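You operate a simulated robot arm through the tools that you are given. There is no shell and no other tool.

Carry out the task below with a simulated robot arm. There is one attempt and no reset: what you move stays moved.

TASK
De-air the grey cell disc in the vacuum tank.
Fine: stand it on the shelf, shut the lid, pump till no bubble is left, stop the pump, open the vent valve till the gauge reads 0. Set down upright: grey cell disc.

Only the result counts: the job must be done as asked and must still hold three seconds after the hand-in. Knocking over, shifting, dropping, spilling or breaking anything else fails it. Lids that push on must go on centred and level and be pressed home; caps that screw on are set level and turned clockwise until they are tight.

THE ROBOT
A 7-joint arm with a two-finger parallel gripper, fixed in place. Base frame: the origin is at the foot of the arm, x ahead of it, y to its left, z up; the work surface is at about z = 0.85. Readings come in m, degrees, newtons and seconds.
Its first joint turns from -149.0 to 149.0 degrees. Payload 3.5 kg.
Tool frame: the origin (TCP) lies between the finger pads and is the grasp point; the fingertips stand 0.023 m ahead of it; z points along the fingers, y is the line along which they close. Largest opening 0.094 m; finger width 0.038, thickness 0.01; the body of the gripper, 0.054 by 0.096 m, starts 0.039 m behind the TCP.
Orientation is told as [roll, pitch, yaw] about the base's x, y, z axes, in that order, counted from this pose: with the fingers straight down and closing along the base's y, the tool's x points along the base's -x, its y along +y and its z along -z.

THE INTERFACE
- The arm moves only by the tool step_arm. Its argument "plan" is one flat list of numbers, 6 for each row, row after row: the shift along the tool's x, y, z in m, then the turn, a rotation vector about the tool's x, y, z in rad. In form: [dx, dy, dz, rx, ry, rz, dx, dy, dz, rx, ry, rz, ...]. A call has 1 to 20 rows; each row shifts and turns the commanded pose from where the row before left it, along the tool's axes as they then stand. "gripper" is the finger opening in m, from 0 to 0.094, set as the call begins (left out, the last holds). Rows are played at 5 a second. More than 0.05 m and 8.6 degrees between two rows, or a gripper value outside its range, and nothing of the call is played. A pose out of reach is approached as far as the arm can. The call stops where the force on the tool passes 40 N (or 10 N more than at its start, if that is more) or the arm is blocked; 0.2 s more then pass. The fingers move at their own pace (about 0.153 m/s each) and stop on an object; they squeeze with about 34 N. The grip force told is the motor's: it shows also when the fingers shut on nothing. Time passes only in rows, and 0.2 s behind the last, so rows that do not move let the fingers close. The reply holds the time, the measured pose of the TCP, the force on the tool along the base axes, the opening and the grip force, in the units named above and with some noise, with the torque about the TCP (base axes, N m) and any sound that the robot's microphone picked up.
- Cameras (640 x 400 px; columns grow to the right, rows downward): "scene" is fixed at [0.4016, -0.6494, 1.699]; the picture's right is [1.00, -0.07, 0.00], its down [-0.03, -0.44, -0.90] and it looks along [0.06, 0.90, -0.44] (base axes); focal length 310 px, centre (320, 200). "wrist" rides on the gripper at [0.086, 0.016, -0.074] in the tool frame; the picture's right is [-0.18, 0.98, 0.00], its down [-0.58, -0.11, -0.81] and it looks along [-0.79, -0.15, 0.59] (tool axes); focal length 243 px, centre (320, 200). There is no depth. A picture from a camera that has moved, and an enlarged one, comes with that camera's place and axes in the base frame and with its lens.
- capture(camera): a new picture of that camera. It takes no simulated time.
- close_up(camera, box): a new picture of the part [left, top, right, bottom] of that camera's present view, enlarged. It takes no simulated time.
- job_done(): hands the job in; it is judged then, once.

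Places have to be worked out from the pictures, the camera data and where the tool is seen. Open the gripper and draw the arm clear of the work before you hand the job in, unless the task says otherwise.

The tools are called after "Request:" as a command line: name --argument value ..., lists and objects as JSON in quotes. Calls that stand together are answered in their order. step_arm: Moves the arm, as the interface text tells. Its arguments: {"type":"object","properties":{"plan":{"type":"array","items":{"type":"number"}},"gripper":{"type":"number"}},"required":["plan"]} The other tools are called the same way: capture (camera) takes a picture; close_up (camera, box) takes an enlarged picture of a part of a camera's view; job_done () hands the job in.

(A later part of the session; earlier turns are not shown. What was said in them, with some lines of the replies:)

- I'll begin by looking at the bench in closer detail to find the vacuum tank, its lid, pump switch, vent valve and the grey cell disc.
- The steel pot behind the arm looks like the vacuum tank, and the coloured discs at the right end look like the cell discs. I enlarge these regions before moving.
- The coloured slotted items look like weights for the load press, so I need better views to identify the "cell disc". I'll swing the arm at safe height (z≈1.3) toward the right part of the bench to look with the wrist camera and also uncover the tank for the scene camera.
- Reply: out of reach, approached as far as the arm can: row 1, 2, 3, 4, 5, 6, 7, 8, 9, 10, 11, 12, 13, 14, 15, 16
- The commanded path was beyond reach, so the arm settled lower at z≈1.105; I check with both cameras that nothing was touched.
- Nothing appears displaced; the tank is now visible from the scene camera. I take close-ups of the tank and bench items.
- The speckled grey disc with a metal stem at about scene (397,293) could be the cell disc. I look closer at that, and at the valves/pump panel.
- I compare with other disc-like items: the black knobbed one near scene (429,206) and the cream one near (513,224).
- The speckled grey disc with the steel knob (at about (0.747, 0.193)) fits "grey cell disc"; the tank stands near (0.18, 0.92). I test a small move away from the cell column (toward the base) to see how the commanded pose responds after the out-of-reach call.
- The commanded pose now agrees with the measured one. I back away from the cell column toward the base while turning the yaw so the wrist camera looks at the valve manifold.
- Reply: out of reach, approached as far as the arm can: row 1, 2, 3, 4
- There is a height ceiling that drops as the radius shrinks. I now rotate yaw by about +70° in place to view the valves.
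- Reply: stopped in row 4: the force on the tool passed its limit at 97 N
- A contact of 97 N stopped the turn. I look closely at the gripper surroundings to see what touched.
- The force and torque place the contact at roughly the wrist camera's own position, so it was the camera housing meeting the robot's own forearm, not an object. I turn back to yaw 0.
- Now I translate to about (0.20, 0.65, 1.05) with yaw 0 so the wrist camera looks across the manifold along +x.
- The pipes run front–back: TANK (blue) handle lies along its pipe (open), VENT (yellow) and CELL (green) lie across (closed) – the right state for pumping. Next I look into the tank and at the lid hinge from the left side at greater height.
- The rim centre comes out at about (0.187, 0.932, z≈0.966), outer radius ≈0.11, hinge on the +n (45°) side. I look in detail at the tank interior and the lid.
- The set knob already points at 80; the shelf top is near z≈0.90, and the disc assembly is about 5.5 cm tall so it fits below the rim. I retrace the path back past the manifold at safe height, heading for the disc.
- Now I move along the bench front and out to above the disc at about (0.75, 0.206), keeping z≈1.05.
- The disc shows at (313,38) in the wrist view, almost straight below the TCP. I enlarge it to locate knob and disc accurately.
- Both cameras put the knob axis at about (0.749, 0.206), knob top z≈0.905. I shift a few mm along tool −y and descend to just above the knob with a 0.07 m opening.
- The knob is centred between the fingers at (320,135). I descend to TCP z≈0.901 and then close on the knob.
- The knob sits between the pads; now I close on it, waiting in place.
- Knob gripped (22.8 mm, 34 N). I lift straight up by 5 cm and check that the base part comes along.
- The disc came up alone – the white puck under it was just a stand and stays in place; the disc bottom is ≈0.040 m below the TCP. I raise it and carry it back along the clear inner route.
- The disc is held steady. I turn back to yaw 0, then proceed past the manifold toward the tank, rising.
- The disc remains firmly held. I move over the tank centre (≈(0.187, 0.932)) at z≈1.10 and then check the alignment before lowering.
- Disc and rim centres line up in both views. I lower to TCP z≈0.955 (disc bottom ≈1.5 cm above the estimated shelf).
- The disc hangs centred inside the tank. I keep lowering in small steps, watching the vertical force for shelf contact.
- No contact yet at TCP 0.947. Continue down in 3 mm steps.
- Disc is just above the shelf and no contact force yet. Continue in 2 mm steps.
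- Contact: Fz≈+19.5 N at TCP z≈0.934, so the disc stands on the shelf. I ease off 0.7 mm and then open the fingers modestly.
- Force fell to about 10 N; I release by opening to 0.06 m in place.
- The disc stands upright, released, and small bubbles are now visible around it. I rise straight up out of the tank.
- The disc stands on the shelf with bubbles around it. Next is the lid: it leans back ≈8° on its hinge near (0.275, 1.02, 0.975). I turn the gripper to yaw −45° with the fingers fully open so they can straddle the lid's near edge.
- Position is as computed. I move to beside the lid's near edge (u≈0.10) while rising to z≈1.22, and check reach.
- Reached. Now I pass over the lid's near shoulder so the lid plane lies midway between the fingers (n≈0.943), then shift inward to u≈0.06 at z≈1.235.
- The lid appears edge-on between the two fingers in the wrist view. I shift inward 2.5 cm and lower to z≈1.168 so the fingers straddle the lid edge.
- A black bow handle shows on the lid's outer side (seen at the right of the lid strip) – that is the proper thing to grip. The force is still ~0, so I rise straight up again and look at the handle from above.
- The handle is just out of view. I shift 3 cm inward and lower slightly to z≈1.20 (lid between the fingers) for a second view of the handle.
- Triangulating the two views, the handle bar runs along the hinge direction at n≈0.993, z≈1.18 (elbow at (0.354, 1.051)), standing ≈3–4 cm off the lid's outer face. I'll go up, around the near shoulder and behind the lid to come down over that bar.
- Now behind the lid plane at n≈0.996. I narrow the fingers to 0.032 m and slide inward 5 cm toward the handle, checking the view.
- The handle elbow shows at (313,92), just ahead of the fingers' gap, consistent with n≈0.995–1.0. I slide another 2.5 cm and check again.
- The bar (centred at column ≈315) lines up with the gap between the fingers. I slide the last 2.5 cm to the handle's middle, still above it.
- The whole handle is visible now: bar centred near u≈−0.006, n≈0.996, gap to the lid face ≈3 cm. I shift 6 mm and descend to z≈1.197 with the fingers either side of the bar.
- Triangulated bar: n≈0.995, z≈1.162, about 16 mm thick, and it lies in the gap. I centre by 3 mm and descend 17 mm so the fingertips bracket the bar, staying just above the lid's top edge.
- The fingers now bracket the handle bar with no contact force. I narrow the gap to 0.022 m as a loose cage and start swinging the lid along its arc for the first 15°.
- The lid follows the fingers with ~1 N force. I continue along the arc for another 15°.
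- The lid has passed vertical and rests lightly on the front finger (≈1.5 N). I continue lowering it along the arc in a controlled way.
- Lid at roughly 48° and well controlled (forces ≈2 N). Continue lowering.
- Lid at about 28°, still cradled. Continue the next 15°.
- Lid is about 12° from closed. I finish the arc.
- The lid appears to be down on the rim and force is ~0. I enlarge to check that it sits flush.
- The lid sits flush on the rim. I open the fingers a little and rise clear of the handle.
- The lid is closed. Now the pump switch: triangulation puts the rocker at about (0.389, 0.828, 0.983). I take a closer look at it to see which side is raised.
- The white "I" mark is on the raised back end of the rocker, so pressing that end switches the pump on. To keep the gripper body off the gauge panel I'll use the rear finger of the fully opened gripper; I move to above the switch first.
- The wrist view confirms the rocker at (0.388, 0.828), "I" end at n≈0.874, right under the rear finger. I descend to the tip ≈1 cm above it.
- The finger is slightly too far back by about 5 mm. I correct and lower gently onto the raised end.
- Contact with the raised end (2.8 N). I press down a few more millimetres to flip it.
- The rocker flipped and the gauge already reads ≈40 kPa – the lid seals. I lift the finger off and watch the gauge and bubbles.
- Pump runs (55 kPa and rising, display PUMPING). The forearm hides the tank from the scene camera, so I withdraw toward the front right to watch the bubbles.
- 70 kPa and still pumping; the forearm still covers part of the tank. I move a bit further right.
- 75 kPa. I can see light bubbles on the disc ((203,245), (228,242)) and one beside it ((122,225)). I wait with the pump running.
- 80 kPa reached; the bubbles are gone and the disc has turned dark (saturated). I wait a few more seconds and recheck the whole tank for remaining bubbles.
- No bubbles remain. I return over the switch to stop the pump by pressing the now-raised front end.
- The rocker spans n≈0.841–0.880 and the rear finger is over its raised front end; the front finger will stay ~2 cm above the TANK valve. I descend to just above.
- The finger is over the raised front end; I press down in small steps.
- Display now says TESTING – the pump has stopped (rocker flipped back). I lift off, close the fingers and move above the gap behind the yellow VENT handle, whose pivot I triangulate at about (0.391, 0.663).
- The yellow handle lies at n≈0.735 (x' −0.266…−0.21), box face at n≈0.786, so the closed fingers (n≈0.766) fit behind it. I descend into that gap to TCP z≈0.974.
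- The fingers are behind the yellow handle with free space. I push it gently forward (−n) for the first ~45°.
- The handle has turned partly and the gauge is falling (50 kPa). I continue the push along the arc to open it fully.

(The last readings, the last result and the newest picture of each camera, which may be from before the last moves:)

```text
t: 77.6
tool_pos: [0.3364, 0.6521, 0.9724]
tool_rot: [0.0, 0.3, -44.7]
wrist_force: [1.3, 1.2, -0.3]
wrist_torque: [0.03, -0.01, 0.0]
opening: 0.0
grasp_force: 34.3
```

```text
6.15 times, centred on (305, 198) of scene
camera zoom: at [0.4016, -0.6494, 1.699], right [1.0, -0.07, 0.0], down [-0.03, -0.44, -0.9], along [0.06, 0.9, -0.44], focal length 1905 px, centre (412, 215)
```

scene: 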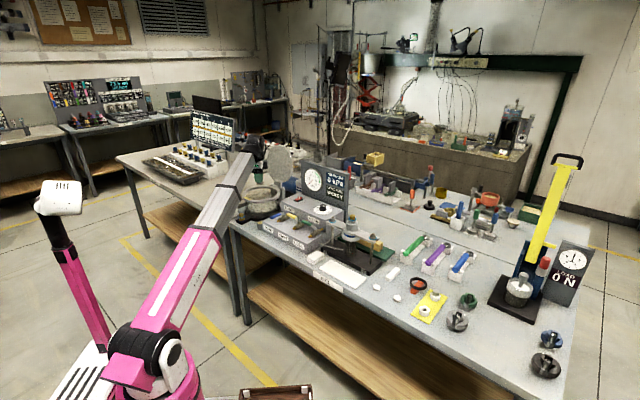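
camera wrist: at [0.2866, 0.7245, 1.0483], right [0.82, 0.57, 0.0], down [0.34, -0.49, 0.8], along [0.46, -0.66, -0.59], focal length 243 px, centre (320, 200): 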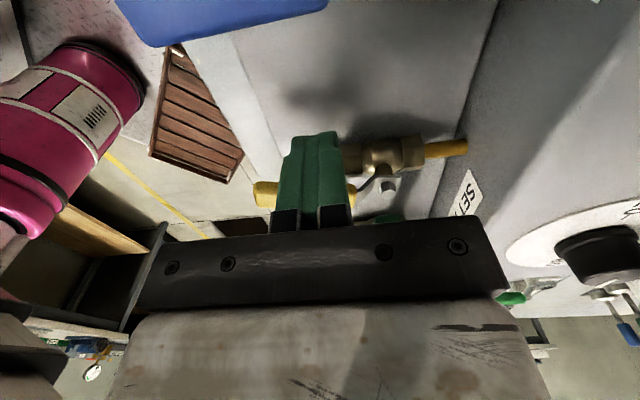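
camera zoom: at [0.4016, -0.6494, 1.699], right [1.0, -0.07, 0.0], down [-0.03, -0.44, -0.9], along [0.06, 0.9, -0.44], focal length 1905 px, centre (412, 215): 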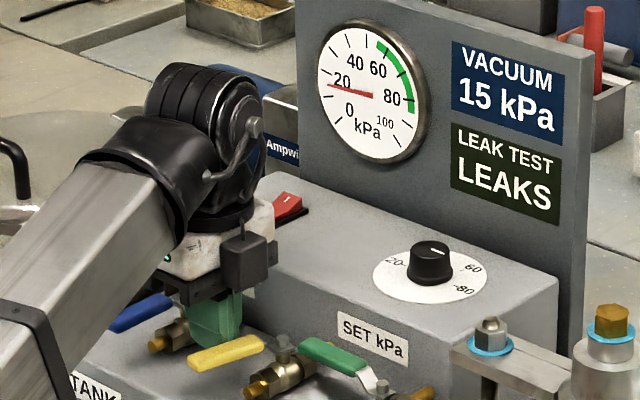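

15 kPa and falling; the handle still needs a few more degrees to lie along its pipe. I nudge it a bit further.

Request:
step_arm --plan '[-0.004, -0.001, 0, 0, 0, 0, -0.004, 0, 0, 0, 0, 0, -0.003, 0, 0, 0, 0, 0]'

Request:
close_up --camera "scene" --box '[265, 165, 345, 230]'

```text
t: 78.4
tool_pos: [0.3429, 0.6447, 0.9727]
tool_rot: [0.1, 0.4, -44.7]
wrist_force: [-8.7, 3.7, 1.2]
wrist_torque: [0.04, 0.08, -0.06]
opening: 0.0
grasp_force: 34.3
```

```text
6.15 times, centred on (305, 198) of scene
camera zoom: at [0.4016, -0.6494, 1.699], right [1.0, -0.07, 0.0], down [-0.03, -0.44, -0.9], along [0.06, 0.9, -0.44], focal length 1905 px, centre (412, 215)
```

zoom: 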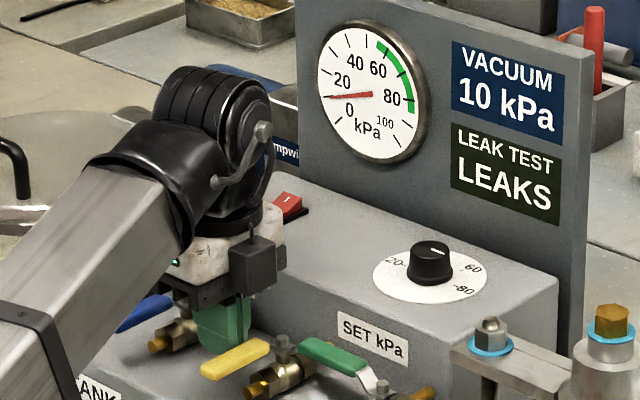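

The handle is at its stop (≈9 N reaction), i.e. fully open, gauge 10 kPa and falling. I back off 5 mm, rise clear and wait for 0.

Request:
step_arm --plan '[0.005, 0, 0, 0, 0, 0, 0, 0, -0.02, 0, 0, 0, 0, 0, -0.03, 0, 0, 0, 0, 0, -0.03, 0, 0, 0, 0, 0, 0, 0, 0, 0, 0, 0, 0, 0, 0, 0, 0, 0, 0, 0, 0, 0, 0, 0, 0, 0, 0, 0, 0, 0, 0, 0, 0, 0, 0, 0, 0, 0, 0, 0]'

Request:
close_up --camera "scene" --box '[265, 155, 345, 230]'

```text
t: 80.6
tool_pos: [0.3406, 0.646, 1.0534]
tool_rot: [0.1, 0.2, -44.8]
wrist_force: [-0.3, 0.0, 0.3]
wrist_torque: [0.0, 0.0, 0.0]
opening: 0.0
grasp_force: 34.0
```

```text
5.33 times, centred on (305, 192) of scene
camera zoom: at [0.4016, -0.6494, 1.699], right [1.0, -0.07, 0.0], down [-0.03, -0.44, -0.9], along [0.06, 0.9, -0.44], focal length 1651 px, centre (400, 240)
```

zoom: 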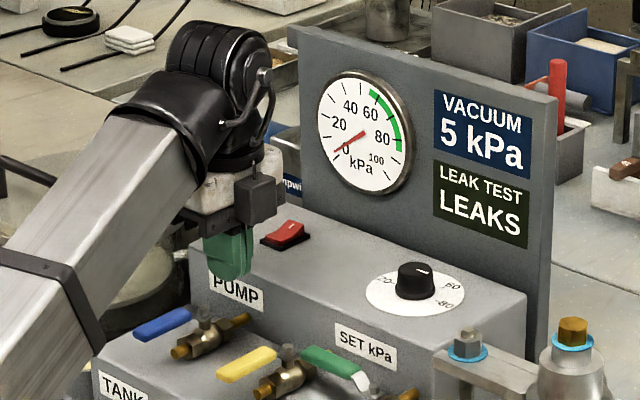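

5 kPa and falling. I withdraw the arm clear to the front right while venting continues.

Request:
step_arm --plan '[-0.0403, -0.0156, 0.0013, 0, 0, 0, -0.0403, -0.0156, 0.0013, 0, 0, 0, -0.0403, -0.0156, 0.0013, 0, 0, 0, -0.0403, -0.0156, 0.0013, 0, 0, 0, -0.0403, -0.0156, 0.0013, 0, 0, 0, -0.0403, -0.0156, 0.0013, 0, 0, 0, -0.0403, -0.0156, 0.0013, 0, 0, 0, -0.0403, -0.0156, 0.0013, 0, 0, 0, 0, 0, 0, 0, 0, 0, 0, 0, 0, 0, 0, 0, 0, 0, 0, 0, 0, 0]' --gripper 0.08

Request:
capture --camera "scene"

Request:
close_up --camera "scene" --box '[235, 145, 355, 235]'

Request:
close_up --camera "scene" --box '[243, 182, 293, 217]'

```text
t: 83.0
tool_pos: [0.4809, 0.3319, 1.0414]
tool_rot: [0.2, 0.3, -44.8]
wrist_force: [0.5, -0.5, -0.5]
wrist_torque: [-0.04, 0.01, 0.02]
opening: 0.0802
grasp_force: 0.1
```

```text
taken
```

scene: 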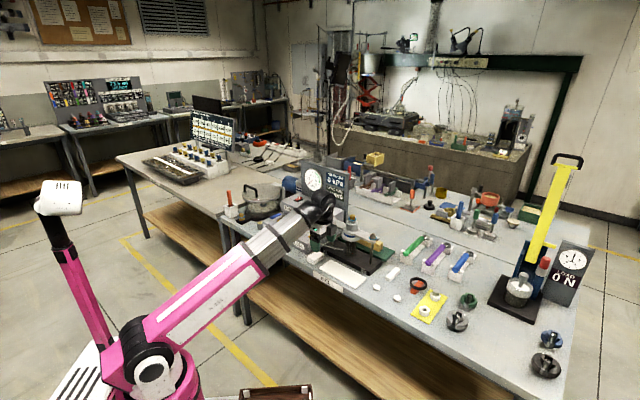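

```text
4.44 times, centred on (295, 190) of scene
camera zoom: at [0.4016, -0.6494, 1.699], right [1.0, -0.07, 0.0], down [-0.03, -0.44, -0.9], along [0.06, 0.9, -0.44], focal length 1376 px, centre (431, 244)
```

zoom: 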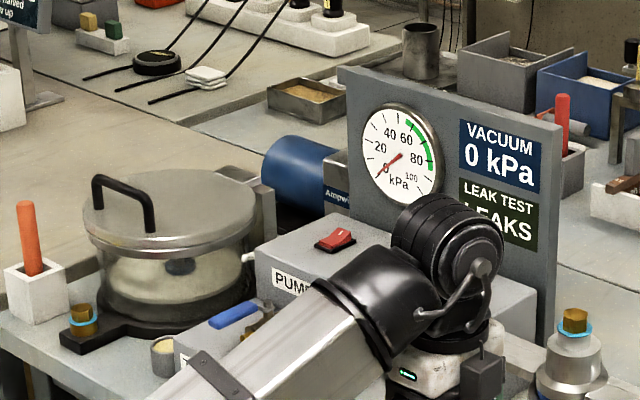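

```text
11.43 times, centred on (268, 200) of scene
camera zoom: at [0.4016, -0.6494, 1.699], right [1.0, -0.07, 0.0], down [-0.03, -0.44, -0.9], along [0.06, 0.9, -0.44], focal length 3538 px, centre (914, 206)
```

zoom: 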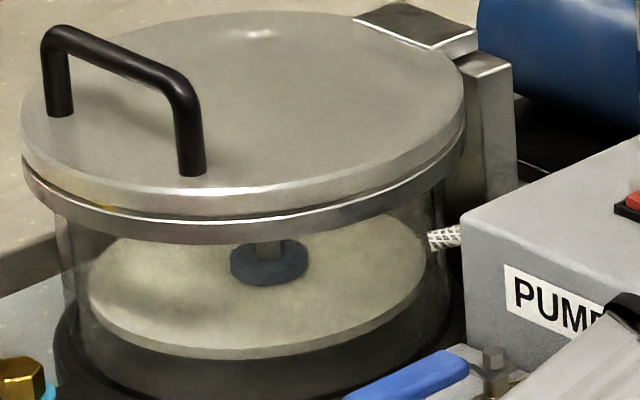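

The display reads 0 kPa, the disc stands upright without bubbles, lid shut, pump off. I wait a few more seconds so the vacuum is fully gone, moving the arm a little further from the equipment, then recheck.

Request:
step_arm --plan '[-0.03, -0.01, 0, 0, 0, 0, -0.03, -0.01, 0, 0, 0, 0, 0, 0, 0, 0, 0, 0, 0, 0, 0, 0, 0, 0, 0, 0, 0, 0, 0, 0, 0, 0, 0, 0, 0, 0, 0, 0, 0, 0, 0, 0, 0, 0, 0, 0, 0, 0, 0, 0, 0, 0, 0, 0, 0, 0, 0, 0, 0, 0, 0, 0, 0, 0, 0, 0, 0, 0, 0, 0, 0, 0, 0, 0, 0, 0, 0, 0, 0, 0, 0, 0, 0, 0, 0, 0, 0, 0, 0, 0, 0, 0, 0, 0, 0, 0, 0, 0, 0, 0, 0, 0, 0, 0, 0, 0, 0, 0]'

Request:
close_up --camera "scene" --box '[235, 145, 355, 250]'

Request:
close_up --camera "scene" --box '[300, 155, 345, 195]'

Request:
close_up --camera "scene" --box '[320, 220, 580, 390]'

```text
t: 86.8
tool_pos: [0.5079, 0.2744, 1.0412]
tool_rot: [0.1, 0.2, -44.8]
wrist_force: [-1.0, -0.3, -0.3]
wrist_torque: [0.02, -0.04, 0.03]
opening: 0.08
grasp_force: 0.1
```

```text
3.81 times, centred on (295, 198) of scene
camera zoom: at [0.4016, -0.6494, 1.699], right [1.0, -0.07, 0.0], down [-0.03, -0.44, -0.9], along [0.06, 0.9, -0.44], focal length 1179 px, centre (415, 210)
```

zoom: 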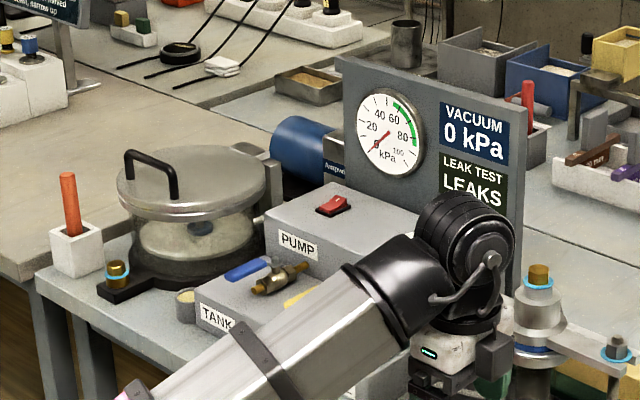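

```text
10.00 times, centred on (322, 175) of scene
camera zoom: at [0.4016, -0.6494, 1.699], right [1.0, -0.07, 0.0], down [-0.03, -0.44, -0.9], along [0.06, 0.9, -0.44], focal length 3096 px, centre (295, 450)
```

zoom: 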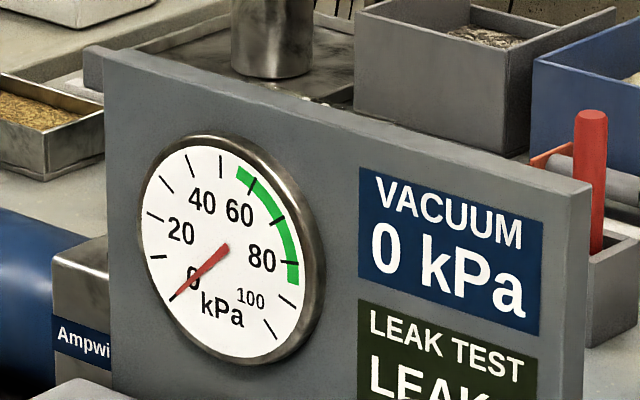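

```text
2.35 times, centred on (450, 305) of scene
camera zoom: at [0.4016, -0.6494, 1.699], right [1.0, -0.07, 0.0], down [-0.03, -0.44, -0.9], along [0.06, 0.9, -0.44], focal length 728 px, centre (14, -47)
```

zoom: 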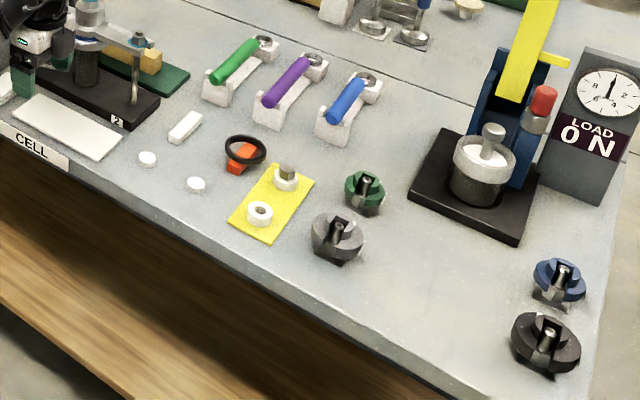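

The gauge needle and the display both read 0. The pump is off, the vent is open and the lid is shut. The disc stands upright on the shelf with no bubbles, nothing else looks disturbed, and the arm is clear with the gripper open. I hand in the job.

Request:
job_done

```text
The job is handed in.
```

The grey cell disc has been de-aired and the job is handed in; no result has come back yet.

- **Disc:** I took the speckled grey disc with the steel knob, next to the cell, to be the grey cell disc. It stands upright on the shelf in the tank.
- **Pumping:** The lid closed flush on the rim. The pump ran up to 80 kPa, and no bubbles were left when I checked twice, about three seconds apart.
- **Venting:** I stopped the pump and opened the vent valve fully. The needle and the display both read 0 kPa before hand-in. The vent is still open and the lid still shut.
- **Leak test display:** The panel ran its own leak test when the pump stopped, and it shows LEAKS because I opened the vent during that test.
- **Other contact:** Early on, a 97 N contact stopped the arm. The readings place it at the wrist camera against the robot's own forearm. Nothing else looked moved or damaged.

The arm is clear of the equipment and the gripper is open.
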